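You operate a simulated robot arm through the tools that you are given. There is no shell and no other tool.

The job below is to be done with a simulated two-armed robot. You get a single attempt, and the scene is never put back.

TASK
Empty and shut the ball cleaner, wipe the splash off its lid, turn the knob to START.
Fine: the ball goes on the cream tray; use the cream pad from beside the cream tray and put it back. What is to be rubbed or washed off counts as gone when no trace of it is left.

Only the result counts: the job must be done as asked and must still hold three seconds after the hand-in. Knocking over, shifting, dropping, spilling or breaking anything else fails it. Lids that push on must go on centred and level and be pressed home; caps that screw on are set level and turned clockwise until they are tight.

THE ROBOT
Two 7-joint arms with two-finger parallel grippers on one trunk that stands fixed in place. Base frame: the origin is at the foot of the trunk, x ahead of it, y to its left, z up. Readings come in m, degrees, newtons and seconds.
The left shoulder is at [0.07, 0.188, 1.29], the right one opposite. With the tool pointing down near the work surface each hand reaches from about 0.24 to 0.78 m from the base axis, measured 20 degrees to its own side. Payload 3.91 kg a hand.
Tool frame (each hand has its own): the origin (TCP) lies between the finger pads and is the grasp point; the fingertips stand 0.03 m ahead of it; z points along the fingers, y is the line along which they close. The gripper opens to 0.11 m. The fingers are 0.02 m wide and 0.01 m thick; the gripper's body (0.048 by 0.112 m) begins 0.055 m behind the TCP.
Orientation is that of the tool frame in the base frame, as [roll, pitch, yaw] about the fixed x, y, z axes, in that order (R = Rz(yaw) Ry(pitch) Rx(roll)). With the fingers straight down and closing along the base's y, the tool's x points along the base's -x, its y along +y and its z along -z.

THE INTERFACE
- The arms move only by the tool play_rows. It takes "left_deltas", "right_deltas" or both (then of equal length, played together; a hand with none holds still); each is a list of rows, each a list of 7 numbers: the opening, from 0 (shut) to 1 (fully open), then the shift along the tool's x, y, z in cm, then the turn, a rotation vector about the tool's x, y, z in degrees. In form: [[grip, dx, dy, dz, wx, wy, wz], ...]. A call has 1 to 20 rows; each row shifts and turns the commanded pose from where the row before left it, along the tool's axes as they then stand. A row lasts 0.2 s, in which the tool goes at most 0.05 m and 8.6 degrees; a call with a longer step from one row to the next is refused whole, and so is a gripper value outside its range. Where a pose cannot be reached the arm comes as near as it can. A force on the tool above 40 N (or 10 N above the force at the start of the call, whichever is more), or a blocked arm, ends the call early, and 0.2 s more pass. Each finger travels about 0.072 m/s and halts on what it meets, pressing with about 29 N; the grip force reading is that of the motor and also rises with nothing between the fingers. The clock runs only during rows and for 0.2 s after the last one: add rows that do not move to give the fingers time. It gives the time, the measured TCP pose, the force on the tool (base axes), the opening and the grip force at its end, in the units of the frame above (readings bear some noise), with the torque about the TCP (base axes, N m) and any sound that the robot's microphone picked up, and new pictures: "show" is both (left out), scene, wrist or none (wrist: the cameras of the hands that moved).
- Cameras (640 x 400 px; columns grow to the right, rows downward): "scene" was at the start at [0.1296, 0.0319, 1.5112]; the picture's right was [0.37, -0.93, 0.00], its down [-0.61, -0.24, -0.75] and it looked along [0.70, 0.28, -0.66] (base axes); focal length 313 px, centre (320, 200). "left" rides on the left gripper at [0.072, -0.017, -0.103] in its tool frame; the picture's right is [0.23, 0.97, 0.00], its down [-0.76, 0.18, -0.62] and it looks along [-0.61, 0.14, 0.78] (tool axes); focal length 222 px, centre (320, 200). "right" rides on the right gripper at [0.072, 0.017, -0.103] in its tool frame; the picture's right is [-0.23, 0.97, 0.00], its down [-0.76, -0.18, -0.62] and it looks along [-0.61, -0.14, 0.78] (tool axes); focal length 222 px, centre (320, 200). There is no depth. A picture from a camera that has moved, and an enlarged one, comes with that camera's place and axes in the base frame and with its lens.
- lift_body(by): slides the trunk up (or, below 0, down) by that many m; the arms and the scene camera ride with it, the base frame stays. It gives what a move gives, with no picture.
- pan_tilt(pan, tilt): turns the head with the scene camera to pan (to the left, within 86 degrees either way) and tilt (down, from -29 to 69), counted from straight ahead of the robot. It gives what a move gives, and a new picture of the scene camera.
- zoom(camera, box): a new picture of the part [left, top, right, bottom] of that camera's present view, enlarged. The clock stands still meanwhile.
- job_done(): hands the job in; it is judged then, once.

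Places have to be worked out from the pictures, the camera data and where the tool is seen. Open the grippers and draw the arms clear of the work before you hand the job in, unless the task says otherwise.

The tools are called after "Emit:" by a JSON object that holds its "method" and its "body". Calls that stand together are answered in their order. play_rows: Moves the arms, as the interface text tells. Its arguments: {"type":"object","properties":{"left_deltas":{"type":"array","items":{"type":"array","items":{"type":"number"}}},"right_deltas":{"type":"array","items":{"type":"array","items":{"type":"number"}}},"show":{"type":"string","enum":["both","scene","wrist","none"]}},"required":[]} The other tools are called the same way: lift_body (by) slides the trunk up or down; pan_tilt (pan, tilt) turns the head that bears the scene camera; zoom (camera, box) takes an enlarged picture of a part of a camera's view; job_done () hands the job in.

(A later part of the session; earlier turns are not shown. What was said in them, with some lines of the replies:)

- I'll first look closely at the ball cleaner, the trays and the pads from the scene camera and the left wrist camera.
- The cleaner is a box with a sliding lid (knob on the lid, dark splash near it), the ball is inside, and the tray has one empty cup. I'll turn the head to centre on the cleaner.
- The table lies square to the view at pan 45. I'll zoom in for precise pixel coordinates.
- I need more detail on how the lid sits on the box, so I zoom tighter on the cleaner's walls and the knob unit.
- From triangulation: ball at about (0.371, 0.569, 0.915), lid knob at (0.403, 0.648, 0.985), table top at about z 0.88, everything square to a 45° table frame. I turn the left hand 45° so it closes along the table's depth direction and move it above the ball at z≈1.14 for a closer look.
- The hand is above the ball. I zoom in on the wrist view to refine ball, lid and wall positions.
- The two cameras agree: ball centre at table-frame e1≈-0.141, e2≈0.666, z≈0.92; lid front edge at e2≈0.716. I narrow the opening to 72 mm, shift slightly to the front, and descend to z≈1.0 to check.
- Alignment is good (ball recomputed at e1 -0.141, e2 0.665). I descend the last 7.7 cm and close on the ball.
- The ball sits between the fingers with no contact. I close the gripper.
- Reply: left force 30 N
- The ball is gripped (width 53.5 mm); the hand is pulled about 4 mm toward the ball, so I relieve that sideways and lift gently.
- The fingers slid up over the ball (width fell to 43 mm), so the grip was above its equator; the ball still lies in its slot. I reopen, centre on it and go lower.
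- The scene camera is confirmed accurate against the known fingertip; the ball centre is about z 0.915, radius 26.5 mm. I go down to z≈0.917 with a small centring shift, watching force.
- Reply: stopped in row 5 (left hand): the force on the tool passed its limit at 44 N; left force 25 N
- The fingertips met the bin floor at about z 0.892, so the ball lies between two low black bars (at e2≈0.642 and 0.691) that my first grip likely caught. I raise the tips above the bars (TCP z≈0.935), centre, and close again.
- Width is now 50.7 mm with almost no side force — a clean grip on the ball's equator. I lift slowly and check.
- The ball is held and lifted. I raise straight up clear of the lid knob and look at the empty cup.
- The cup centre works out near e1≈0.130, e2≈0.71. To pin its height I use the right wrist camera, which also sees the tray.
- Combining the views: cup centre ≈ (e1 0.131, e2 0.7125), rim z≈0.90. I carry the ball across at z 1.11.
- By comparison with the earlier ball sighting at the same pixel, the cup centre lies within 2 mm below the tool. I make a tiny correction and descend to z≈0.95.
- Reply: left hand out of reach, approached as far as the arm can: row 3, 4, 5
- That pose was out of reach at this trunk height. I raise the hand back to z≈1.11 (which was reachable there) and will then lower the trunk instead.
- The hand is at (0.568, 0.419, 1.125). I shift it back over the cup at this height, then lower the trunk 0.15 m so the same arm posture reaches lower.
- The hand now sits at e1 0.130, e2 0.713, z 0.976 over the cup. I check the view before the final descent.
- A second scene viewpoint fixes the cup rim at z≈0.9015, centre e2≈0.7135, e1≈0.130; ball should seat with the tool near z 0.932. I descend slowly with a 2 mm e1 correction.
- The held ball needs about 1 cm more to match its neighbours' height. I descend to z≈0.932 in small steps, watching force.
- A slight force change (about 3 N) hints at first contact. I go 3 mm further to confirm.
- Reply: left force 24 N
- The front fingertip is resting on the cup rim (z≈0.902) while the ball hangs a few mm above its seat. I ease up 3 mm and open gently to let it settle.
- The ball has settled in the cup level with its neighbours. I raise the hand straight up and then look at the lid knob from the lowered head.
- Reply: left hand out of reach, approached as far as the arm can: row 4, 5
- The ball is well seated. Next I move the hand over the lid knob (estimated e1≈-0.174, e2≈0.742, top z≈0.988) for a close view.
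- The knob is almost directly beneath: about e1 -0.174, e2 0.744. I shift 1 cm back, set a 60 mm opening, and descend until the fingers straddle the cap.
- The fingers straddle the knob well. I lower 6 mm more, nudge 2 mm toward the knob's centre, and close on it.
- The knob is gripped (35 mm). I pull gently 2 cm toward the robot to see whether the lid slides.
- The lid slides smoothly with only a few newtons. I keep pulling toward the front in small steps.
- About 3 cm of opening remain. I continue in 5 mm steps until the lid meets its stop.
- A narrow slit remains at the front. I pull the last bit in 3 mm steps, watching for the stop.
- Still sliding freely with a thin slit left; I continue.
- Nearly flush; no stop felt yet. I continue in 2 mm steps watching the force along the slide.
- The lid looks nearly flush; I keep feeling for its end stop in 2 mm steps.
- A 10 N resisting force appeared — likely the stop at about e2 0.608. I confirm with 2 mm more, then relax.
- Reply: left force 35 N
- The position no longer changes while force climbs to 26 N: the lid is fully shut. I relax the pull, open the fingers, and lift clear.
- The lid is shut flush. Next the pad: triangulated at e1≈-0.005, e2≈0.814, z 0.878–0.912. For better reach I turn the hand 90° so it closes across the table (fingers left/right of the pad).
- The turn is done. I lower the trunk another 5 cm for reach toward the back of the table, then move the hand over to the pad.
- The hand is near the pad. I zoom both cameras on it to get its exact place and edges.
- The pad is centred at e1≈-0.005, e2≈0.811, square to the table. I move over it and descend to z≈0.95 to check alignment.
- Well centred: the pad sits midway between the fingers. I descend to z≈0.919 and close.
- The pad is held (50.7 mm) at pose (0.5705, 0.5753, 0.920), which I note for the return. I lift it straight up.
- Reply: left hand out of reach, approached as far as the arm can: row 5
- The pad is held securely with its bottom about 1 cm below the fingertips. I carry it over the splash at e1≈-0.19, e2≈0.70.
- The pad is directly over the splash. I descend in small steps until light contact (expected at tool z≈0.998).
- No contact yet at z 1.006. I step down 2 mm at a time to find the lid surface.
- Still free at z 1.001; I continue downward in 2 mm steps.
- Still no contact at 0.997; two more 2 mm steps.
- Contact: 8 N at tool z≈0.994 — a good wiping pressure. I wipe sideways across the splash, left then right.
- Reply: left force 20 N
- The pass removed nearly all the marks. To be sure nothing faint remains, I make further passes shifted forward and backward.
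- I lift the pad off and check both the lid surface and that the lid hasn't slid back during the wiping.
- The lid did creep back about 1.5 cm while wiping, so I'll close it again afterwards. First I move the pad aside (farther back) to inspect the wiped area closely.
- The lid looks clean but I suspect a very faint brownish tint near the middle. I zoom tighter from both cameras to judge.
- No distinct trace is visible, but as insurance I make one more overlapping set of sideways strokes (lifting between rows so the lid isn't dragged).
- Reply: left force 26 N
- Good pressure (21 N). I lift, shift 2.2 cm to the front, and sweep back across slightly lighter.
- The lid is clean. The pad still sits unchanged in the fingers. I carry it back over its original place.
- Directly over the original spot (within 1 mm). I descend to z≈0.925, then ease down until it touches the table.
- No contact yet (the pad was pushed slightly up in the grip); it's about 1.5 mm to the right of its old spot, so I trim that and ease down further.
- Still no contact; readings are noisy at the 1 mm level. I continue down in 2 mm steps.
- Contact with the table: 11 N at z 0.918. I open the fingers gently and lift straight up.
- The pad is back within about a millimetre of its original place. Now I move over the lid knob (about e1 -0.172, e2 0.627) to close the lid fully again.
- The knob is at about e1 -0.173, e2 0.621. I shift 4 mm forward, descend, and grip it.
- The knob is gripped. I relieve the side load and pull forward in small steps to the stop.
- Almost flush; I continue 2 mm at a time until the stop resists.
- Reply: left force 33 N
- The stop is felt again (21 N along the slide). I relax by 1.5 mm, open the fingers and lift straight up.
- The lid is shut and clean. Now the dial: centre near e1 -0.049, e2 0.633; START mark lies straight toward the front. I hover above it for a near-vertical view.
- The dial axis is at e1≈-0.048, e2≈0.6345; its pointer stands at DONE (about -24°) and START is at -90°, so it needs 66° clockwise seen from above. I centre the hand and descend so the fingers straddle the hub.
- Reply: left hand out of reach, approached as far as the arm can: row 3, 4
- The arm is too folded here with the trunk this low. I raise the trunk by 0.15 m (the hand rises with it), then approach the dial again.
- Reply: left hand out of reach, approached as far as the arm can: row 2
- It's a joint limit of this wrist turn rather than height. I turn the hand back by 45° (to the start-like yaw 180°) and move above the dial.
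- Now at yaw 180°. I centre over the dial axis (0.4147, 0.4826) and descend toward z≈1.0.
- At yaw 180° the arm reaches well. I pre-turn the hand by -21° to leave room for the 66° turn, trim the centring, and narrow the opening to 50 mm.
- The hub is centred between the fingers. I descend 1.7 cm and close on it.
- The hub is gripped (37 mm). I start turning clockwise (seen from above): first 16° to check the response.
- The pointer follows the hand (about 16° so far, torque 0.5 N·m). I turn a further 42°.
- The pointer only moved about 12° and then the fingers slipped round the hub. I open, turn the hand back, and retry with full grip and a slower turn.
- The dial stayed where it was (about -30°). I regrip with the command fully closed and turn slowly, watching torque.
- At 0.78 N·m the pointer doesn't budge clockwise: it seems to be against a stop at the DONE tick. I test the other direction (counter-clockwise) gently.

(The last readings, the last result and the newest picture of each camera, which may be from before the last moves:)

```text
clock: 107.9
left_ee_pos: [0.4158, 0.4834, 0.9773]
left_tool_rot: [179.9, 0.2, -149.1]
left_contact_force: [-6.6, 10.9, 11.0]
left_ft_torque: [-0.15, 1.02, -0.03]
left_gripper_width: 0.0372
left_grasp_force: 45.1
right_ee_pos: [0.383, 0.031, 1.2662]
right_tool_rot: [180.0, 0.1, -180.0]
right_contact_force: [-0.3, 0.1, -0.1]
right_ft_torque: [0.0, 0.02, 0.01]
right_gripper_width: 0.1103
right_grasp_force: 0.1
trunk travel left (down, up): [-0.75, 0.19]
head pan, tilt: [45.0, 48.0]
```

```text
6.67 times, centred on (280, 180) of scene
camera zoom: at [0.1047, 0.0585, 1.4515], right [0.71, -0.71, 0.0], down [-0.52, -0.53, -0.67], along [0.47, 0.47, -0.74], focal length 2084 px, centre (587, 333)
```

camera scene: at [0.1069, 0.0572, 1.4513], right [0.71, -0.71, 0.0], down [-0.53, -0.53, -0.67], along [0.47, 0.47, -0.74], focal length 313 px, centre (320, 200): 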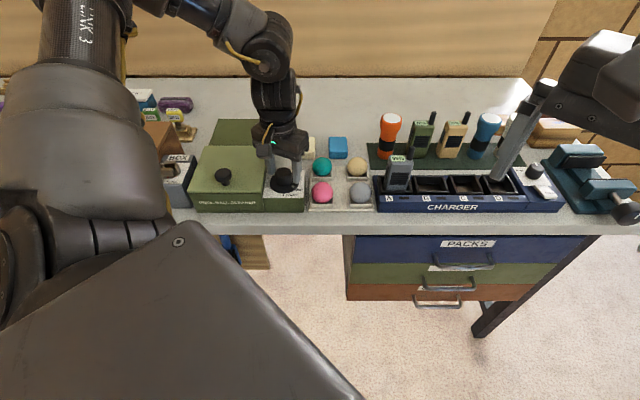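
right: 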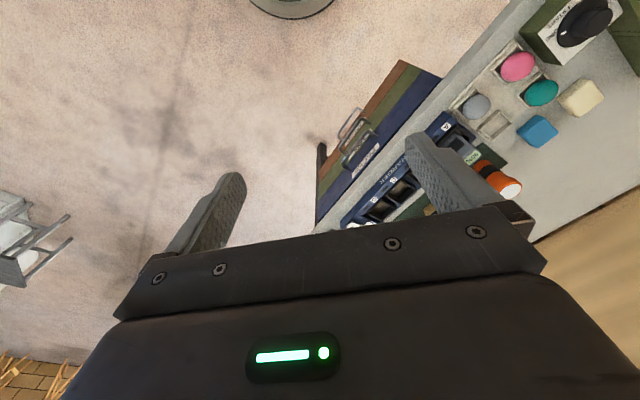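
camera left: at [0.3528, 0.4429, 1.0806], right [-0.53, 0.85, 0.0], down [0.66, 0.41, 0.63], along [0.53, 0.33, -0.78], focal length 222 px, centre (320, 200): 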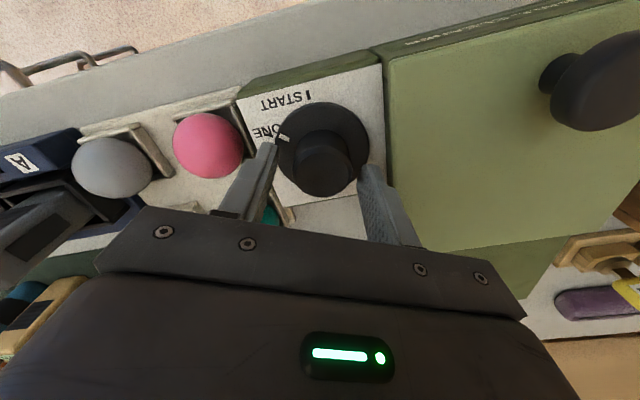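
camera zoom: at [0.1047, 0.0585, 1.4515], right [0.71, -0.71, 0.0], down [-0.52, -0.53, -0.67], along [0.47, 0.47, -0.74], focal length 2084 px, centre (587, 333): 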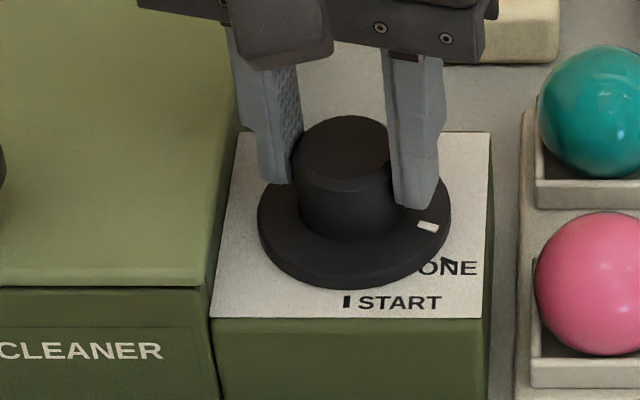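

Counter-clockwise it turns freely — so the clockwise stop is at DONE and START must be reached the long way round (about 294° counter-clockwise). I release, turn the open hand back about 77°, and regrip.

Emit:
{"method": "play_rows", "body": {"left_deltas": [[0.4, 0, 0, 0, 0, 0, 0], [0.455, 0, 0, 0, 0, 0, 0], [0.455, 0, 0, 0, 0, 0, 8], [0.455, 0, 0, 0, 0, 0, 8], [0.455, 0, 0, 0, 0, 0, 8], [0.455, 0, 0, 0, 0, 0, 8], [0.455, 0, 0, 0, 0, 0, 8], [0.455, 0, 0, 0, 0, 0, 8], [0.455, 0, 0, 0, 0, 0, 8], [0.455, 0, 0, 0, 0, 0, 8], [0.455, 0, 0, 0, 0, 0, 8], [0.455, 0, 0, 0, 0, 0, 5], [0.455, 0, 0, 0, 0, 0, 0], [0.3, 0, 0, 0, 0, 0, 0], [0.1, 0, 0, 0, 0, 0, 0], [0.1, 0, 0, 0, 0, 0, 0]], "show": "wrist"}}

Emit:
{"method": "zoom", "body": {"camera": "scene", "box": [250, 150, 310, 210]}}

```text
clock: 111.3
left_ee_pos: [0.4146, 0.4824, 0.9775]
left_tool_rot: [179.9, -0.1, 133.8]
left_contact_force: [-2.6, -3.6, -3.1]
left_ft_torque: [-0.12, 0.11, 0.02]
left_gripper_width: 0.0369
left_grasp_force: 44.8
right_ee_pos: [0.3862, 0.0295, 1.2653]
right_tool_rot: [179.9, -0.1, 180.0]
right_contact_force: [0.2, -0.3, 0.3]
right_ft_torque: [0.01, 0.02, 0.05]
right_gripper_width: 0.1098
right_grasp_force: 0.0
trunk travel left (down, up): [-0.75, 0.19]
head pan, tilt: [45.0, 48.0]
camera left: at [0.3529, 0.5226, 1.0807], right [0.54, 0.84, 0.0], down [0.66, -0.43, 0.62], along [0.52, -0.34, -0.78], focal length 222 px, centre (320, 200)
```

left: 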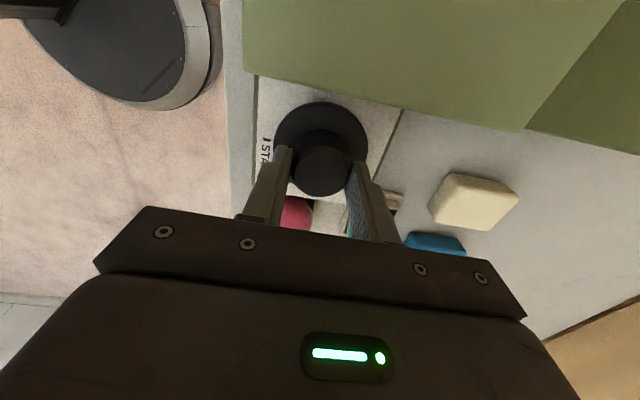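

```text
6.67 times, centred on (280, 180) of scene
camera zoom: at [0.1067, 0.0571, 1.4513], right [0.71, -0.71, 0.0], down [-0.53, -0.53, -0.67], along [0.47, 0.47, -0.74], focal length 2084 px, centre (587, 333)
```

zoom: 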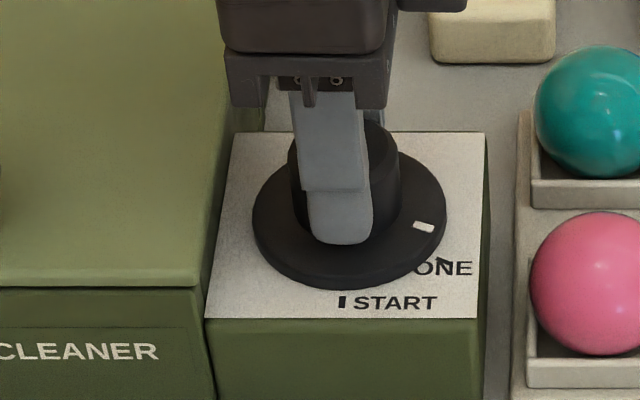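

Regripped at yaw 134°. Now I turn counter-clockwise 77°.

Emit:
{"method": "play_rows", "body": {"left_deltas": [[0.1, 0, 0, 0, 0, 0, -4], [0.1, 0, 0, 0, 0, 0, -7], [0.1, 0, 0, 0, 0, 0, -7], [0.1, 0, 0, 0, 0, 0, -7], [0.1, 0, 0, 0, 0, 0, -7], [0.1, 0, 0, 0, 0, 0, -7], [0.1, 0, 0, 0, 0, 0, -7], [0.1, 0, 0, 0, 0, 0, -7], [0.1, 0, 0, 0, 0, 0, -7], [0.1, 0, 0, 0, 0, 0, -7], [0.1, 0, 0, 0, 0, 0, -7], [0.1, 0, 0, 0, 0, 0, -3], [0.1, 0, 0, 0, 0, 0, 0]], "show": "wrist"}}

Emit:
{"method": "zoom", "body": {"camera": "scene", "box": [250, 150, 310, 210]}}

```text
clock: 114.1
left_ee_pos: [0.4154, 0.484, 0.9783]
left_tool_rot: [179.9, 0.1, -149.1]
left_contact_force: [-5.4, 8.8, 3.4]
left_ft_torque: [0.54, 0.24, 0.03]
left_gripper_width: 0.0371
left_grasp_force: 44.9
right_ee_pos: [0.384, 0.0326, 1.2664]
right_tool_rot: [-179.9, -0.1, 180.0]
right_contact_force: [0.4, 0.4, -0.5]
right_ft_torque: [-0.01, -0.01, -0.02]
right_gripper_width: 0.1098
right_grasp_force: 0.0
trunk travel left (down, up): [-0.75, 0.19]
head pan, tilt: [45.0, 48.0]
camera left: at [0.3619, 0.4319, 1.0804], right [-0.7, 0.72, 0.0], down [0.56, 0.54, 0.63], along [0.45, 0.44, -0.78], focal length 222 px, centre (320, 200)
```

left: 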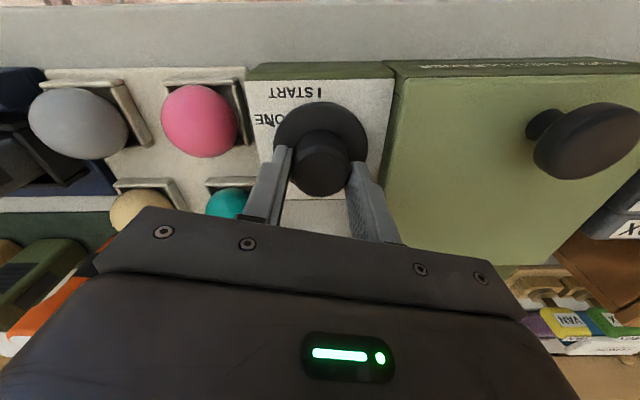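

```text
6.67 times, centred on (280, 180) of scene
camera zoom: at [0.1056, 0.0588, 1.4513], right [0.71, -0.71, 0.0], down [-0.52, -0.53, -0.67], along [0.47, 0.47, -0.74], focal length 2084 px, centre (587, 333)
```

zoom: 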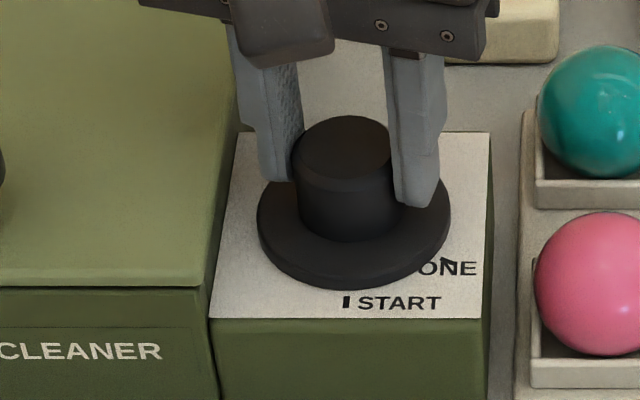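

The pointer has gone behind the hub, so the turn worked with little torque. I release, return and regrip for the next stroke.

Emit:
{"method": "play_rows", "body": {"left_deltas": [[0.4, 0, 0, 0, 0, 0, 0], [0.455, 0, 0, 0, 0, 0, 0], [0.455, 0, 0, 0, 0, 0, 8], [0.455, 0, 0, 0, 0, 0, 8], [0.455, 0, 0, 0, 0, 0, 8], [0.455, 0, 0, 0, 0, 0, 8], [0.455, 0, 0, 0, 0, 0, 8], [0.455, 0, 0, 0, 0, 0, 8], [0.455, 0, 0, 0, 0, 0, 8], [0.455, 0, 0, 0, 0, 0, 8], [0.455, 0, 0, 0, 0, 0, 8], [0.455, 0, 0, 0, 0, 0, 5], [0.455, 0, 0, 0, 0, 0, 0], [0.3, 0, 0, 0, 0, 0, 0], [0.1, 0, 0, 0, 0, 0, 0], [0.1, 0, 0, 0, 0, 0, 0]], "show": "wrist"}}

Emit:
{"method": "zoom", "body": {"camera": "left", "box": [240, 60, 400, 200]}}

```text
clock: 117.5
left_ee_pos: [0.4159, 0.4821, 0.9778]
left_tool_rot: [179.9, -0.1, 134.0]
left_contact_force: [-1.7, -2.8, -2.5]
left_ft_torque: [-0.1, 0.12, -0.01]
left_gripper_width: 0.0369
left_grasp_force: 45.0
right_ee_pos: [0.3841, 0.0306, 1.266]
right_tool_rot: [180.0, -0.1, 180.0]
right_contact_force: [-0.5, 0.7, 0.3]
right_ft_torque: [0.0, -0.01, -0.01]
right_gripper_width: 0.1102
right_grasp_force: 0.1
trunk travel left (down, up): [-0.75, 0.19]
head pan, tilt: [45.0, 48.0]
camera left: at [0.3531, 0.5224, 1.0805], right [0.54, 0.84, 0.0], down [0.66, -0.43, 0.62], along [0.52, -0.34, -0.78], focal length 222 px, centre (320, 200)
```

left: 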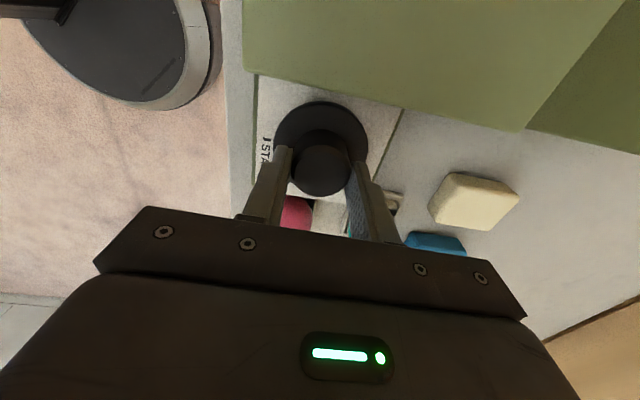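

```text
2.86 times, centred on (320, 130) of left
camera zoom: at [0.3531, 0.5224, 1.0805], right [0.54, 0.84, 0.0], down [0.66, -0.43, 0.62], along [0.52, -0.34, -0.78], focal length 635 px, centre (320, 400)
```

zoom: 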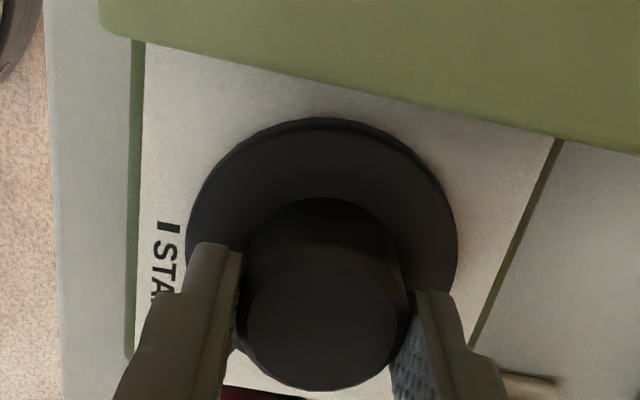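

Regripped. Second counter-clockwise stroke of 77°.

Emit:
{"method": "play_rows", "body": {"left_deltas": [[0.1, 0, 0, 0, 0, 0, -4], [0.1, 0, 0, 0, 0, 0, -7], [0.1, 0, 0, 0, 0, 0, -7], [0.1, 0, 0, 0, 0, 0, -7], [0.1, 0, 0, 0, 0, 0, -7], [0.1, 0, 0, 0, 0, 0, -7], [0.1, 0, 0, 0, 0, 0, -7], [0.1, 0, 0, 0, 0, 0, -7], [0.1, 0, 0, 0, 0, 0, -7], [0.1, 0, 0, 0, 0, 0, -7], [0.1, 0, 0, 0, 0, 0, -7], [0.1, 0, 0, 0, 0, 0, -3], [0.1, 0, 0, 0, 0, 0, 0]], "show": "wrist"}}

Emit:
{"method": "zoom", "body": {"camera": "left", "box": [240, 60, 400, 200]}}

Emit:
{"method": "zoom", "body": {"camera": "scene", "box": [250, 150, 310, 210]}}

```text
clock: 120.3
left_ee_pos: [0.4164, 0.4842, 0.9771]
left_tool_rot: [179.9, 0.1, -149.0]
left_contact_force: [3.5, 14.4, 11.8]
left_ft_torque: [0.23, 0.55, 0.01]
left_gripper_width: 0.0368
left_grasp_force: 45.3
right_ee_pos: [0.3846, 0.0326, 1.2653]
right_tool_rot: [-179.9, 0.0, -179.9]
right_contact_force: [0.5, 0.9, -0.6]
right_ft_torque: [0.03, 0.0, 0.02]
right_gripper_width: 0.11
right_grasp_force: 0.0
trunk travel left (down, up): [-0.75, 0.19]
head pan, tilt: [45.0, 48.0]
camera left: at [0.3621, 0.4321, 1.0801], right [-0.7, 0.72, 0.0], down [0.56, 0.54, 0.63], along [0.45, 0.44, -0.78], focal length 222 px, centre (320, 200)
```

left: 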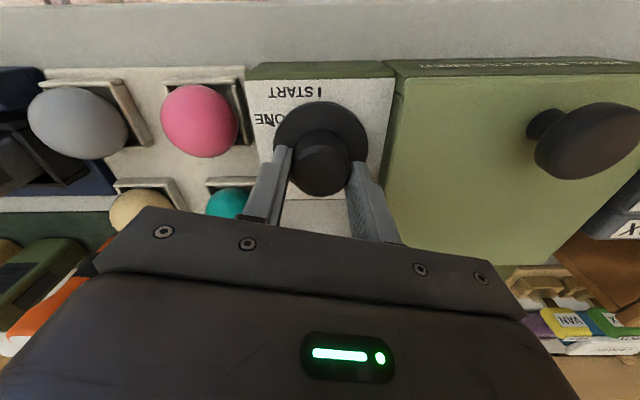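

```text
2.86 times, centred on (320, 130) of left
camera zoom: at [0.3621, 0.4321, 1.0801], right [-0.7, 0.72, 0.0], down [0.56, 0.54, 0.63], along [0.45, 0.44, -0.78], focal length 635 px, centre (320, 400)
```

zoom: 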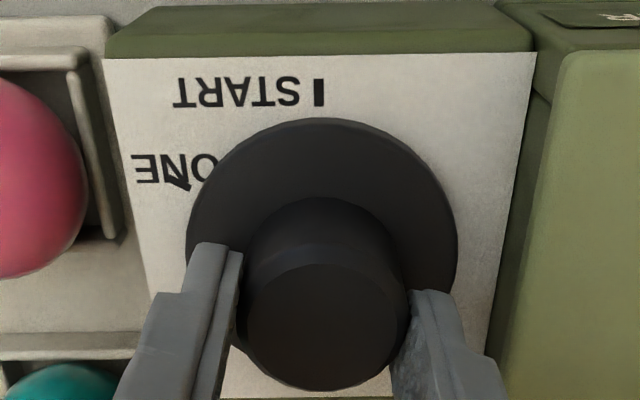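

```text
6.67 times, centred on (280, 180) of scene
camera zoom: at [0.1067, 0.059, 1.4513], right [0.71, -0.71, 0.0], down [-0.53, -0.53, -0.67], along [0.47, 0.47, -0.74], focal length 2084 px, centre (587, 333)
```

zoom: 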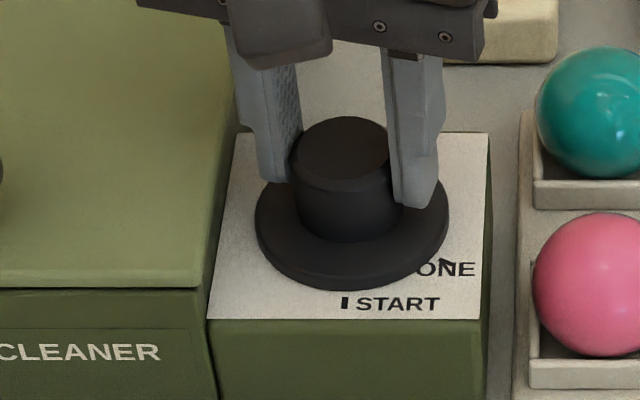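

Pointer still hidden behind the hub (should be near 144°). Release, return, regrip for the third stroke.

Emit:
{"method": "play_rows", "body": {"left_deltas": [[0.4, 0, 0, 0, 0, 0, 0], [0.455, 0, 0, 0, 0, 0, 0], [0.455, 0, 0, 0, 0, 0, 8], [0.455, 0, 0, 0, 0, 0, 8], [0.455, 0, 0, 0, 0, 0, 8], [0.455, 0, 0, 0, 0, 0, 8], [0.455, 0, 0, 0, 0, 0, 8], [0.455, 0, 0, 0, 0, 0, 8], [0.455, 0, 0, 0, 0, 0, 8], [0.455, 0, 0, 0, 0, 0, 8], [0.455, 0, 0, 0, 0, 0, 8], [0.455, 0, 0, 0, 0, 0, 5], [0.455, 0, 0, 0, 0, 0, 0], [0.3, 0, 0, 0, 0, 0, 0], [0.1, 0, 0, 0, 0, 0, 0], [0.1, 0, 0, 0, 0, 0, 0]], "show": "wrist"}}

Emit:
{"method": "zoom", "body": {"camera": "left", "box": [240, 60, 400, 200]}}

Emit:
{"method": "zoom", "body": {"camera": "scene", "box": [250, 150, 310, 210]}}

```text
clock: 123.7
left_ee_pos: [0.4151, 0.4827, 0.9779]
left_tool_rot: [179.9, -0.1, 133.9]
left_contact_force: [-0.8, -2.0, -1.5]
left_ft_torque: [-0.01, 0.14, 0.02]
left_gripper_width: 0.0368
left_grasp_force: 44.6
right_ee_pos: [0.3846, 0.0314, 1.2659]
right_tool_rot: [-180.0, 0.0, -180.0]
right_contact_force: [-0.6, -0.7, 1.0]
right_ft_torque: [-0.05, 0.0, -0.03]
right_gripper_width: 0.1103
right_grasp_force: 0.1
trunk travel left (down, up): [-0.75, 0.19]
head pan, tilt: [45.0, 48.0]
camera left: at [0.3524, 0.523, 1.0802], right [0.54, 0.84, 0.0], down [0.66, -0.43, 0.62], along [0.52, -0.34, -0.78], focal length 222 px, centre (320, 200)
```

left: 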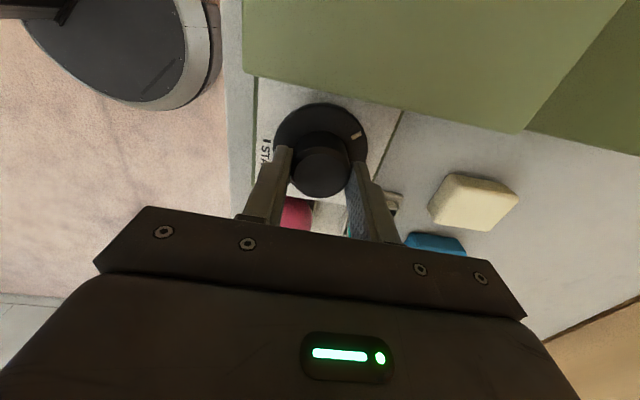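

```text
2.86 times, centred on (320, 130) of left
camera zoom: at [0.3524, 0.523, 1.0802], right [0.54, 0.84, 0.0], down [0.66, -0.43, 0.62], along [0.52, -0.34, -0.78], focal length 635 px, centre (320, 400)
```

zoom: 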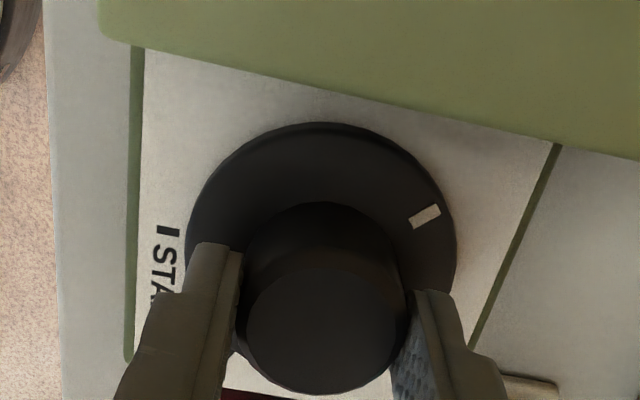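

```text
6.67 times, centred on (280, 180) of scene
camera zoom: at [0.1068, 0.0574, 1.4513], right [0.71, -0.71, 0.0], down [-0.53, -0.53, -0.67], along [0.47, 0.47, -0.74], focal length 2084 px, centre (587, 333)
```

zoom: 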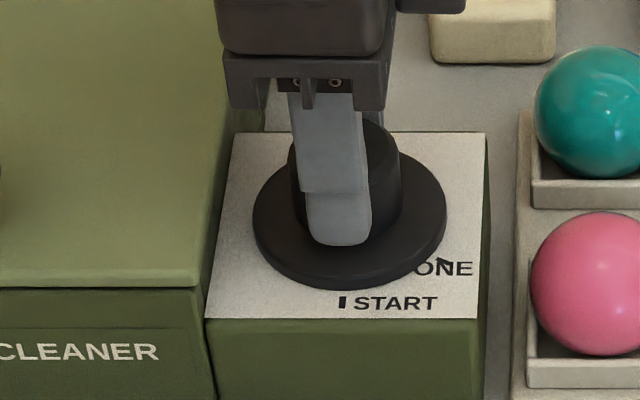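

The pointer is now visible at roughly 116° (some slip per stroke). About 154° remain; third stroke now.

Emit:
{"method": "play_rows", "body": {"left_deltas": [[0.1, 0, 0, 0, 0, 0, -4], [0.1, 0, 0, 0, 0, 0, -7], [0.1, 0, 0, 0, 0, 0, -7], [0.1, 0, 0, 0, 0, 0, -7], [0.1, 0, 0, 0, 0, 0, -7], [0.1, 0, 0, 0, 0, 0, -7], [0.1, 0, 0, 0, 0, 0, -7], [0.1, 0, 0, 0, 0, 0, -7], [0.1, 0, 0, 0, 0, 0, -7], [0.1, 0, 0, 0, 0, 0, -7], [0.1, 0, 0, 0, 0, 0, -7], [0.1, 0, 0, 0, 0, 0, -3], [0.1, 0, 0, 0, 0, 0, 0]], "show": "wrist"}}

Emit:
{"method": "zoom", "body": {"camera": "left", "box": [240, 60, 400, 200]}}

Emit:
{"method": "zoom", "body": {"camera": "scene", "box": [250, 150, 310, 210]}}

```text
clock: 126.5
left_ee_pos: [0.4147, 0.4834, 0.9768]
left_tool_rot: [179.8, 0.2, -149.1]
left_contact_force: [-9.1, 7.6, -0.3]
left_ft_torque: [0.02, 1.17, -0.01]
left_gripper_width: 0.037
left_grasp_force: 44.9
right_ee_pos: [0.3842, 0.0311, 1.2652]
right_tool_rot: [-179.9, 0.0, 179.9]
right_contact_force: [0.0, 0.5, 0.5]
right_ft_torque: [-0.01, 0.01, 0.0]
right_gripper_width: 0.11
right_grasp_force: 0.0
trunk travel left (down, up): [-0.75, 0.19]
head pan, tilt: [45.0, 48.0]
camera left: at [0.3615, 0.4317, 1.0799], right [-0.7, 0.72, 0.0], down [0.56, 0.54, 0.63], along [0.45, 0.44, -0.78], focal length 222 px, centre (320, 200)
```

left: 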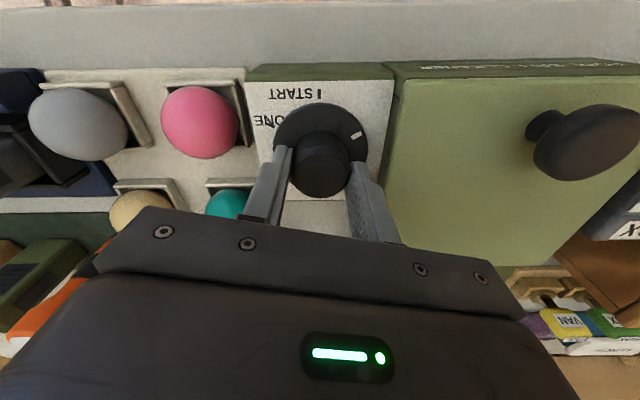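

```text
2.86 times, centred on (320, 130) of left
camera zoom: at [0.3615, 0.4317, 1.0799], right [-0.7, 0.72, 0.0], down [0.56, 0.54, 0.63], along [0.45, 0.44, -0.78], focal length 635 px, centre (320, 400)
```

zoom: 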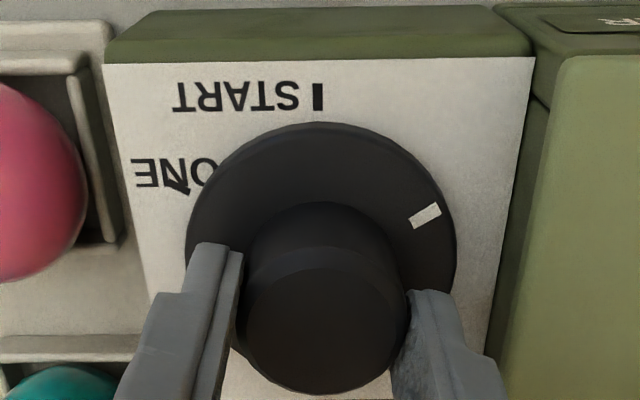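

```text
6.67 times, centred on (280, 180) of scene
camera zoom: at [0.1052, 0.0592, 1.4514], right [0.71, -0.71, 0.0], down [-0.52, -0.53, -0.67], along [0.47, 0.47, -0.74], focal length 2084 px, centre (587, 333)
```

zoom: 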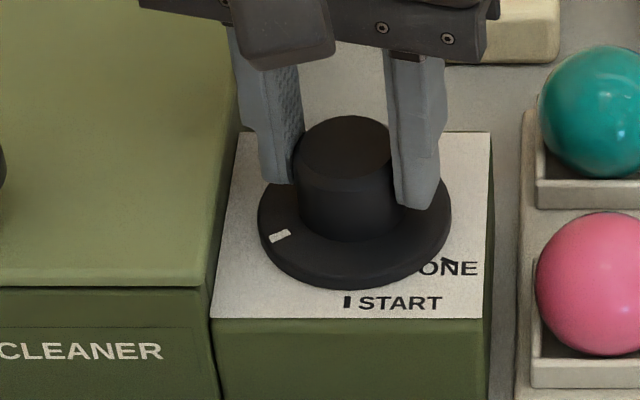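

The pointer is now at about 207°; START is at 270°, so 63° remain. I release, return, and regrip for the last stroke.

Emit:
{"method": "play_rows", "body": {"left_deltas": [[0.4, 0, 0, 0, 0, 0, 0], [0.455, 0, 0, 0, 0, 0, 0], [0.455, 0, 0, 0, 0, 0, 8], [0.455, 0, 0, 0, 0, 0, 8], [0.455, 0, 0, 0, 0, 0, 8], [0.455, 0, 0, 0, 0, 0, 8], [0.455, 0, 0, 0, 0, 0, 8], [0.455, 0, 0, 0, 0, 0, 8], [0.455, 0, 0, 0, 0, 0, 8], [0.455, 0, 0, 0, 0, 0, 8], [0.455, 0, 0, 0, 0, 0, 8], [0.455, 0, 0, 0, 0, 0, 0], [0.3, 0, 0, 0, 0, 0, 0], [0.1, 0, 0, 0, 0, 0, 0], [0.1, 0, 0, 0, 0, 0, 0]], "show": "none"}}

Emit:
{"method": "zoom", "body": {"camera": "left", "box": [240, 60, 400, 200]}}

Emit:
{"method": "zoom", "body": {"camera": "scene", "box": [250, 150, 310, 210]}}

```text
clock: 129.7
left_ee_pos: [0.4158, 0.4815, 0.9771]
left_tool_rot: [179.9, -0.1, 138.8]
left_contact_force: [-0.8, -1.5, -1.9]
left_ft_torque: [-0.07, 0.09, -0.01]
left_gripper_width: 0.0367
left_grasp_force: 45.0
right_ee_pos: [0.3848, 0.031, 1.2657]
right_tool_rot: [-179.9, 0.0, 179.9]
right_contact_force: [0.3, -0.6, -0.2]
right_ft_torque: [-0.01, -0.02, 0.04]
right_gripper_width: 0.1098
right_grasp_force: 0.1
trunk travel left (down, up): [-0.75, 0.19]
head pan, tilt: [45.0, 48.0]
```

```text
2.86 times, centred on (320, 130) of left
camera zoom: at [0.3497, 0.517, 1.08], right [0.47, 0.88, 0.0], down [0.69, -0.37, 0.62], along [0.55, -0.29, -0.78], focal length 635 px, centre (320, 400)
```

zoom: 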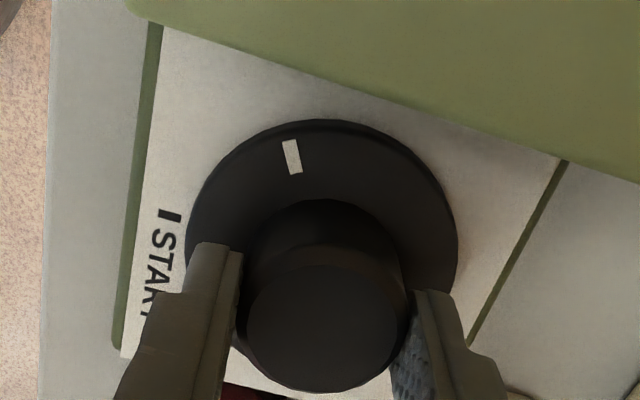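

```text
6.67 times, centred on (280, 180) of scene
camera zoom: at [0.1069, 0.0575, 1.4513], right [0.71, -0.71, 0.0], down [-0.53, -0.53, -0.67], along [0.47, 0.47, -0.74], focal length 2084 px, centre (587, 333)
```

zoom: 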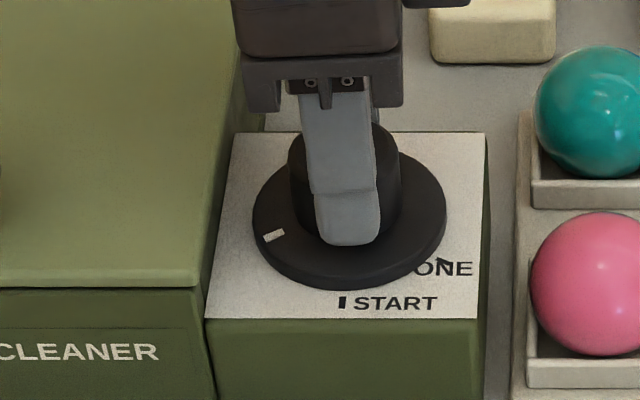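

Pointer confirmed at 207°. I turn counter-clockwise 58° and check.

Emit:
{"method": "play_rows", "body": {"left_deltas": [[0.1, 0, 0, 0, 0, 0, -4], [0.1, 0, 0, 0, 0, 0, -6], [0.1, 0, 0, 0, 0, 0, -6], [0.1, 0, 0, 0, 0, 0, -6], [0.1, 0, 0, 0, 0, 0, -6], [0.1, 0, 0, 0, 0, 0, -6], [0.1, 0, 0, 0, 0, 0, -6], [0.1, 0, 0, 0, 0, 0, -6], [0.1, 0, 0, 0, 0, 0, -6], [0.1, 0, 0, 0, 0, 0, -6], [0.1, 0, 0, 0, 0, 0, 0]], "show": "none"}}

Emit:
{"method": "zoom", "body": {"camera": "left", "box": [240, 60, 400, 200]}}

Emit:
{"method": "zoom", "body": {"camera": "scene", "box": [250, 150, 310, 210]}}

```text
clock: 132.1
left_ee_pos: [0.4163, 0.4841, 0.9771]
left_tool_rot: [179.9, 0.1, -163.0]
left_contact_force: [-4.2, 3.2, -5.1]
left_ft_torque: [0.28, 0.27, -0.02]
left_gripper_width: 0.0367
left_grasp_force: 44.5
right_ee_pos: [0.3855, 0.0308, 1.266]
right_tool_rot: [-180.0, 0.0, 180.0]
right_contact_force: [-0.1, -0.1, 0.7]
right_ft_torque: [-0.02, -0.01, 0.02]
right_gripper_width: 0.1099
right_grasp_force: 0.2
trunk travel left (down, up): [-0.75, 0.19]
head pan, tilt: [45.0, 48.0]
```

```text
2.86 times, centred on (320, 130) of left
camera zoom: at [0.3513, 0.4463, 1.0798], right [-0.5, 0.86, 0.0], down [0.68, 0.39, 0.63], along [0.54, 0.31, -0.78], focal length 635 px, centre (320, 400)
```

zoom: 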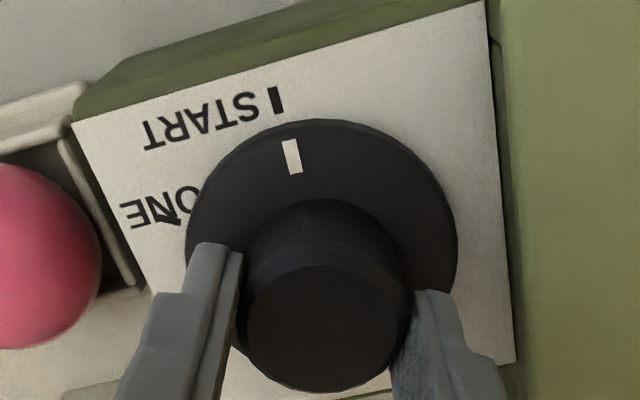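

```text
6.67 times, centred on (280, 180) of scene
camera zoom: at [0.1066, 0.0587, 1.4513], right [0.71, -0.71, 0.0], down [-0.53, -0.53, -0.67], along [0.47, 0.47, -0.74], focal length 2084 px, centre (587, 333)
```

zoom: 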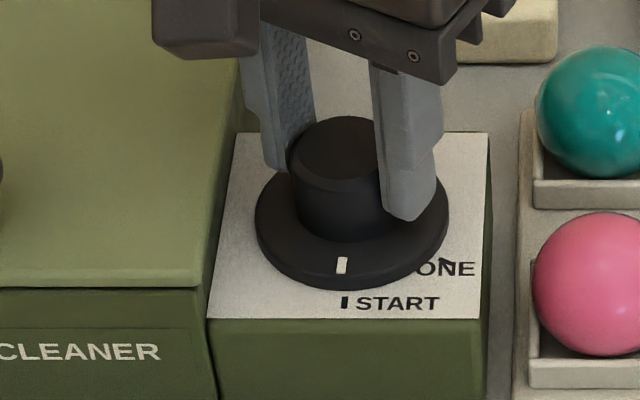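

The pointer is about 4° short of the START mark. I turn 4° more and re-check.

Emit:
{"method": "play_rows", "body": {"left_deltas": [[0.1, 0, 0, 0, 0, 0, -2], [0.1, 0, 0, 0, 0, 0, -2], [0.1, 0, 0, 0, 0, 0, 0]], "show": "none"}}

Emit:
{"method": "zoom", "body": {"camera": "left", "box": [270, 70, 370, 150]}}

Emit:
{"method": "zoom", "body": {"camera": "scene", "box": [260, 165, 305, 205]}}

```text
clock: 132.9
left_ee_pos: [0.4174, 0.4839, 0.9776]
left_tool_rot: [179.8, 0.3, -159.0]
left_contact_force: [-2.8, 7.1, -2.2]
left_ft_torque: [0.26, -0.12, -0.76]
left_gripper_width: 0.0368
left_grasp_force: 44.2
right_ee_pos: [0.3845, 0.0323, 1.2647]
right_tool_rot: [-180.0, 0.1, -180.0]
right_contact_force: [-0.8, -0.6, 0.7]
right_ft_torque: [0.02, 0.02, 0.01]
right_gripper_width: 0.1102
right_grasp_force: 0.1
trunk travel left (down, up): [-0.75, 0.19]
head pan, tilt: [45.0, 48.0]
```

```text
5.00 times, centred on (320, 110) of left
camera zoom: at [0.3542, 0.4422, 1.0798], right [-0.56, 0.83, 0.0], down [0.65, 0.44, 0.63], along [0.52, 0.35, -0.78], focal length 1111 px, centre (320, 650)
```

zoom: 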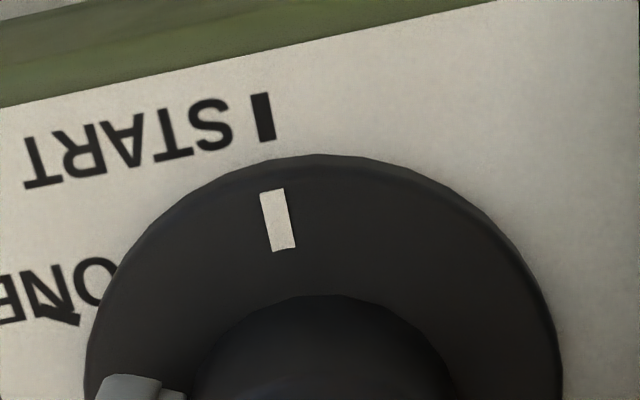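

```text
10.00 times, centred on (282, 185) of scene
camera zoom: at [0.1067, 0.0594, 1.4512], right [0.71, -0.71, 0.0], down [-0.53, -0.53, -0.67], along [0.47, 0.47, -0.74], focal length 3126 px, centre (695, 350)
```

zoom: 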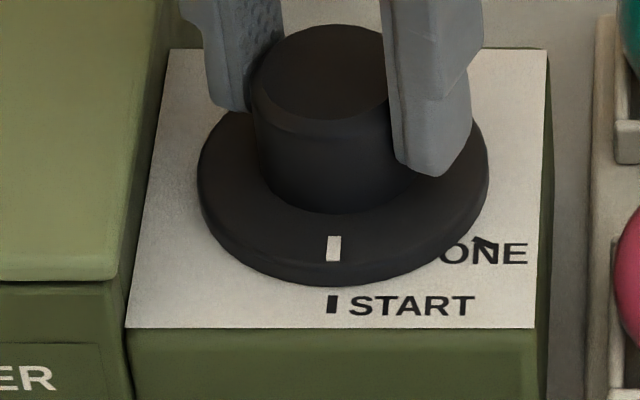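

Torque jumped to 0.76 N·m — the counter-clockwise stop — and the pointer lines up with the START mark. I open the fingers and lift off.

Emit:
{"method": "play_rows", "body": {"left_deltas": [[0.3, 0, 0, 0, 0, 0, 0], [0.42, 0, 0, 0, 0, 0, 0], [0.5, 0, 0, 0, 0, 0, 0], [0.5, 0, 0, -1, 0, 0, 0], [0.5, 0, 0, -3, 0, 0, 0], [0.5, 0, 0, -4, 0, 0, 0], [0.5, 0, 0, -4, 0, 0, 0], [0.5, 0, 0, 0, 0, 0, 0]]}}

Emit:
{"method": "zoom", "body": {"camera": "left", "box": [260, 40, 380, 140]}}

Emit:
{"method": "zoom", "body": {"camera": "scene", "box": [185, 110, 310, 215]}}

```text
clock: 134.7
left_ee_pos: [0.4172, 0.4811, 1.0963]
left_tool_rot: [179.9, 0.1, -159.1]
left_contact_force: [-0.3, 0.5, 0.2]
left_ft_torque: [0.01, 0.02, 0.03]
left_gripper_width: 0.0551
left_grasp_force: 0.1
right_ee_pos: [0.385, 0.0313, 1.2664]
right_tool_rot: [180.0, 0.0, -180.0]
right_contact_force: [-0.4, -0.5, 0.9]
right_ft_torque: [-0.02, 0.01, 0.01]
right_gripper_width: 0.1101
right_grasp_force: 0.0
trunk travel left (down, up): [-0.75, 0.19]
head pan, tilt: [45.0, 48.0]
camera scene: at [0.1074, 0.058, 1.4512], right [0.71, -0.71, 0.0], down [-0.53, -0.53, -0.67], along [0.47, 0.47, -0.74], focal length 313 px, centre (320, 200)
camera left: at [0.3551, 0.4395, 1.2], right [-0.56, 0.83, 0.0], down [0.65, 0.44, 0.62], along [0.52, 0.35, -0.78], focal length 222 px, centre (320, 200)
```

scene: 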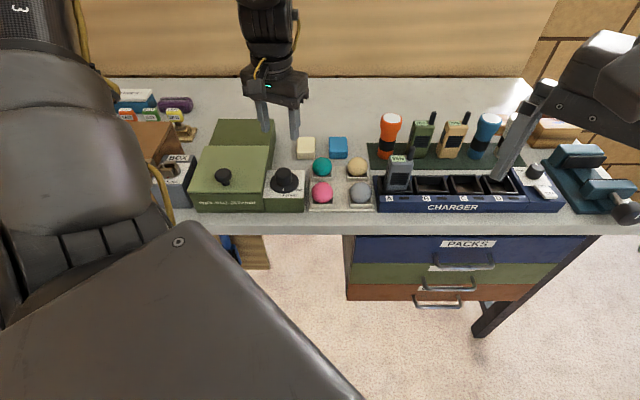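
left: 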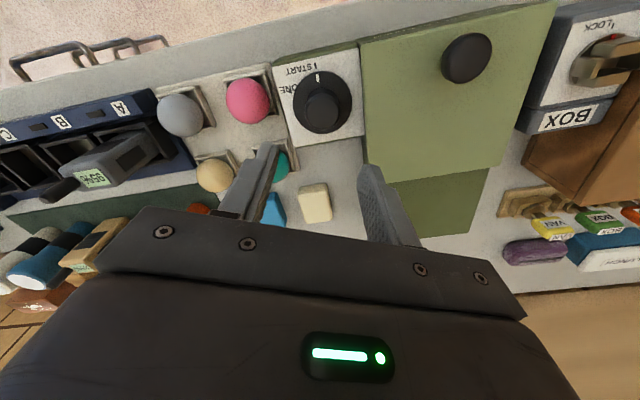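

```text
4.00 times, centred on (320, 90) of left
camera zoom: at [0.3551, 0.4395, 1.2], right [-0.56, 0.83, 0.0], down [0.65, 0.44, 0.62], along [0.52, 0.35, -0.78], focal length 888 px, centre (320, 640)
```

zoom: 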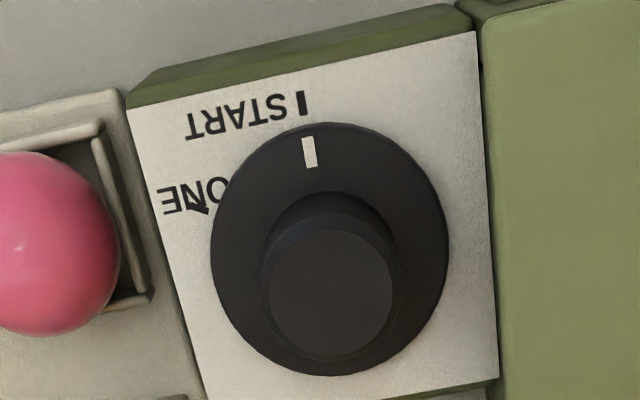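

```text
3.81 times, centred on (248, 162) of scene
camera zoom: at [0.1074, 0.058, 1.4512], right [0.71, -0.71, 0.0], down [-0.53, -0.53, -0.67], along [0.47, 0.47, -0.74], focal length 1191 px, centre (596, 343)
```

zoom: 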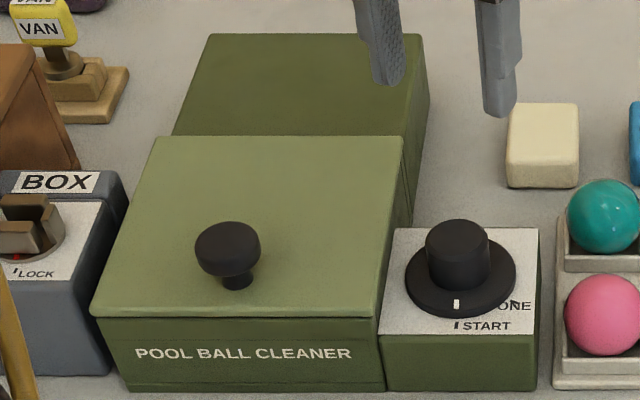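

The pointer sits on START, the lid is flush and clean. I raise the hand, draw it back clear of the work, open it, and take a final look.

Emit:
{"method": "play_rows", "body": {"left_deltas": [[0.8, 0, 0, -4, 0, 0, 0], [1, 0, 0, -4, 0, 0, 0], [1, 0, 0, -4, 0, 0, 0], [1, 2, 0, -2, 0, 0, 0], [1, 3, 0, 0, 0, 0, 0], [1, 3, 0, 0, 0, 0, 0], [1, 0, 0, 0, 0, 0, 0]]}}

Emit:
{"method": "zoom", "body": {"camera": "scene", "box": [185, 110, 310, 215]}}

Emit:
{"method": "zoom", "body": {"camera": "scene", "box": [280, 125, 400, 215]}}

Emit:
{"method": "zoom", "body": {"camera": "left", "box": [250, 0, 550, 190]}}

```text
clock: 136.3
left_ee_pos: [0.3393, 0.4543, 1.2381]
left_tool_rot: [179.8, 0.1, -159.1]
left_contact_force: [-0.2, 0.3, -0.4]
left_ft_torque: [0.01, 0.02, 0.0]
left_gripper_width: 0.1102
left_grasp_force: 0.0
right_ee_pos: [0.3856, 0.0308, 1.2659]
right_tool_rot: [-180.0, -0.1, 180.0]
right_contact_force: [0.5, -0.1, 0.0]
right_ft_torque: [-0.01, 0.01, 0.0]
right_gripper_width: 0.1099
right_grasp_force: 0.0
trunk travel left (down, up): [-0.75, 0.19]
head pan, tilt: [45.0, 48.0]
camera scene: at [0.1076, 0.0571, 1.4513], right [0.71, -0.71, 0.0], down [-0.53, -0.53, -0.67], along [0.47, 0.47, -0.74], focal length 313 px, centre (320, 200)
camera left: at [0.2777, 0.4122, 1.3411], right [-0.56, 0.83, 0.0], down [0.65, 0.44, 0.62], along [0.52, 0.35, -0.78], focal length 222 px, centre (320, 200)
```

scene: 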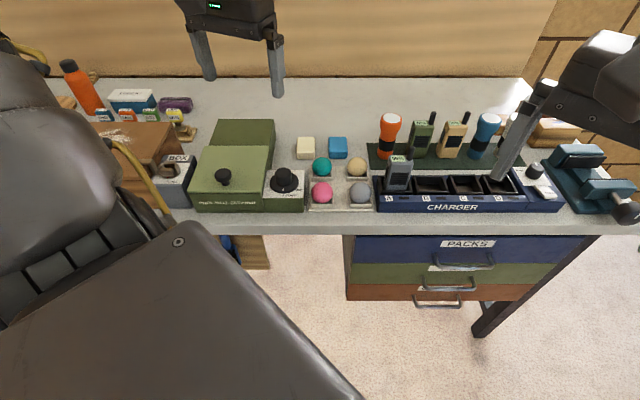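
left: 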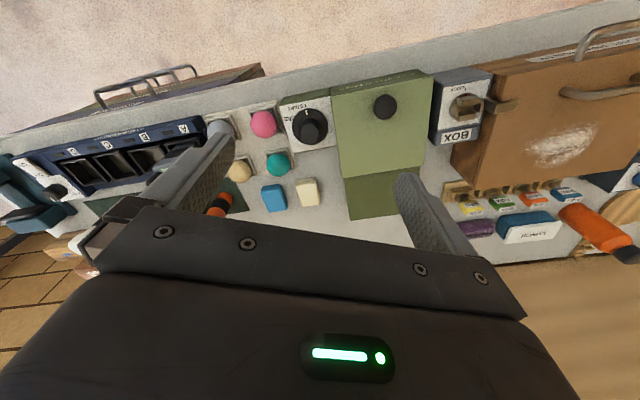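

```text
3.81 times, centred on (248, 162) of scene
camera zoom: at [0.1076, 0.0571, 1.4513], right [0.71, -0.71, 0.0], down [-0.53, -0.53, -0.67], along [0.47, 0.47, -0.74], focal length 1191 px, centre (596, 343)
```

zoom: 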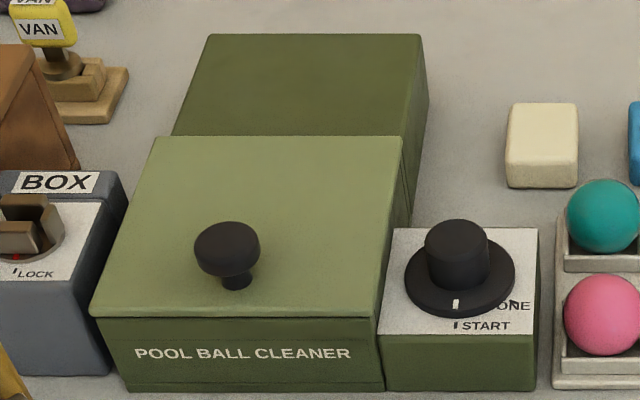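

```text
4.44 times, centred on (340, 170) of scene
camera zoom: at [0.1076, 0.0571, 1.4513], right [0.71, -0.71, 0.0], down [-0.53, -0.53, -0.67], along [0.47, 0.47, -0.74], focal length 1389 px, centre (231, 333)
```

zoom: 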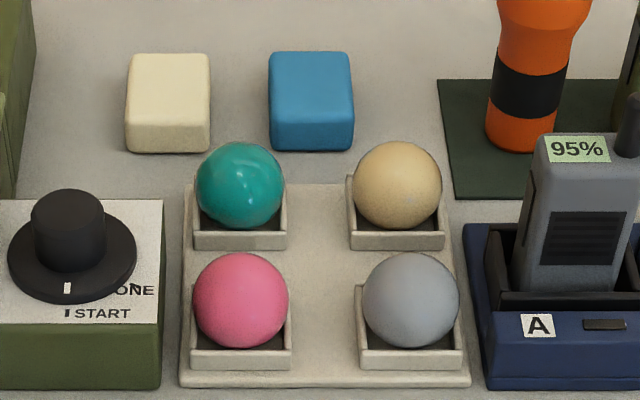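

```text
2.11 times, centred on (400, 95) of left
camera zoom: at [0.2777, 0.4122, 1.3411], right [-0.56, 0.83, 0.0], down [0.65, 0.44, 0.62], along [0.52, 0.35, -0.78], focal length 468 px, centre (152, 421)
```

zoom: 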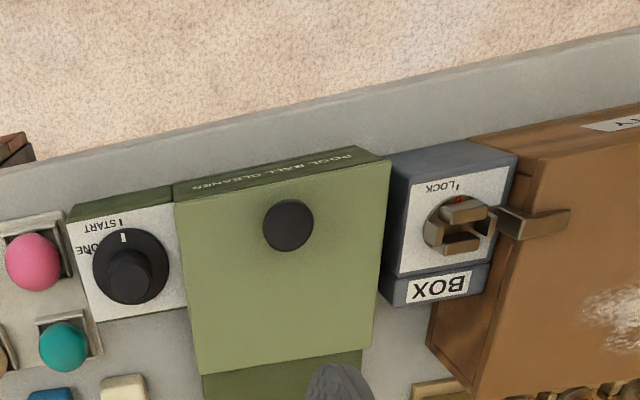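

Everything looks right; I take one last close look at the lid surface and its front seam before handing in.

Emit:
{"method": "zoom", "body": {"camera": "left", "box": [325, 75, 440, 185]}}

Emit:
{"method": "zoom", "body": {"camera": "scene", "box": [185, 140, 275, 215]}}

```text
3.64 times, centred on (382, 130) of left
camera zoom: at [0.2777, 0.4122, 1.3411], right [-0.56, 0.83, 0.0], down [0.65, 0.44, 0.62], along [0.52, 0.35, -0.78], focal length 808 px, centre (93, 454)
```

zoom: 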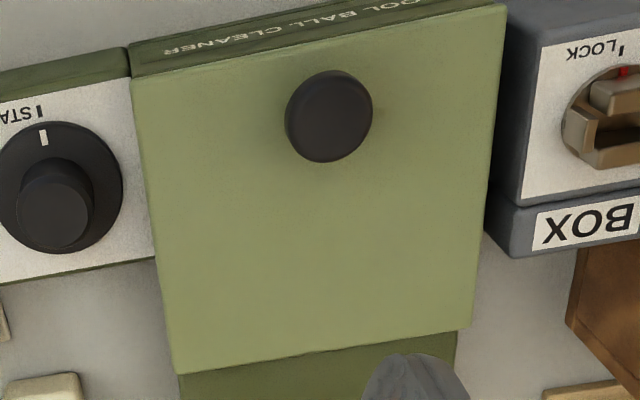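

```text
5.33 times, centred on (230, 178) of scene
camera zoom: at [0.1076, 0.0571, 1.4513], right [0.71, -0.71, 0.0], down [-0.53, -0.53, -0.67], along [0.47, 0.47, -0.74], focal length 1667 px, centre (800, 320)
```

zoom: 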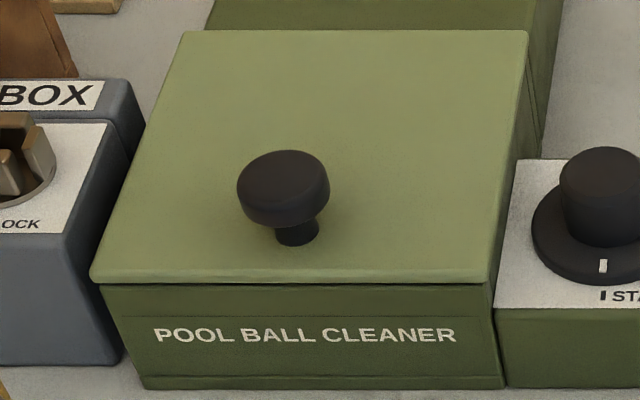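

The lid is spotless and shut flush, the ball rests in its cup on the cream tray, the cream pad is back in its place, the knob points to START, and both hands are open and clear. I hand the job in.

Emit:
{"method": "job_done", "body": {}}

```text
The job is handed in.
```

I've handed the job in; its result hasn't come back. In my last pictures everything you asked for was done:

- **Ball:** it is out of the cleaner and sits in the empty cup on the cream tray, level with the other three.
- **Lid:** it is slid shut to its stop. It crept back about 1.5 cm while I wiped it, so I closed it again afterwards.
- **Splash:** I wiped it off with the cream pad in several overlapping passes. No mark shows in close views from the scene camera and the left wrist camera.
- **Pad:** it is back within about a millimetre of where it was.
- **Knob:** it points at START, within about 2°. It would not turn clockwise past DONE, so I turned it the long way round, counter-clockwise, until it reached its stop.

Nothing else on the table looked moved, and both hands are open and clear of the work.
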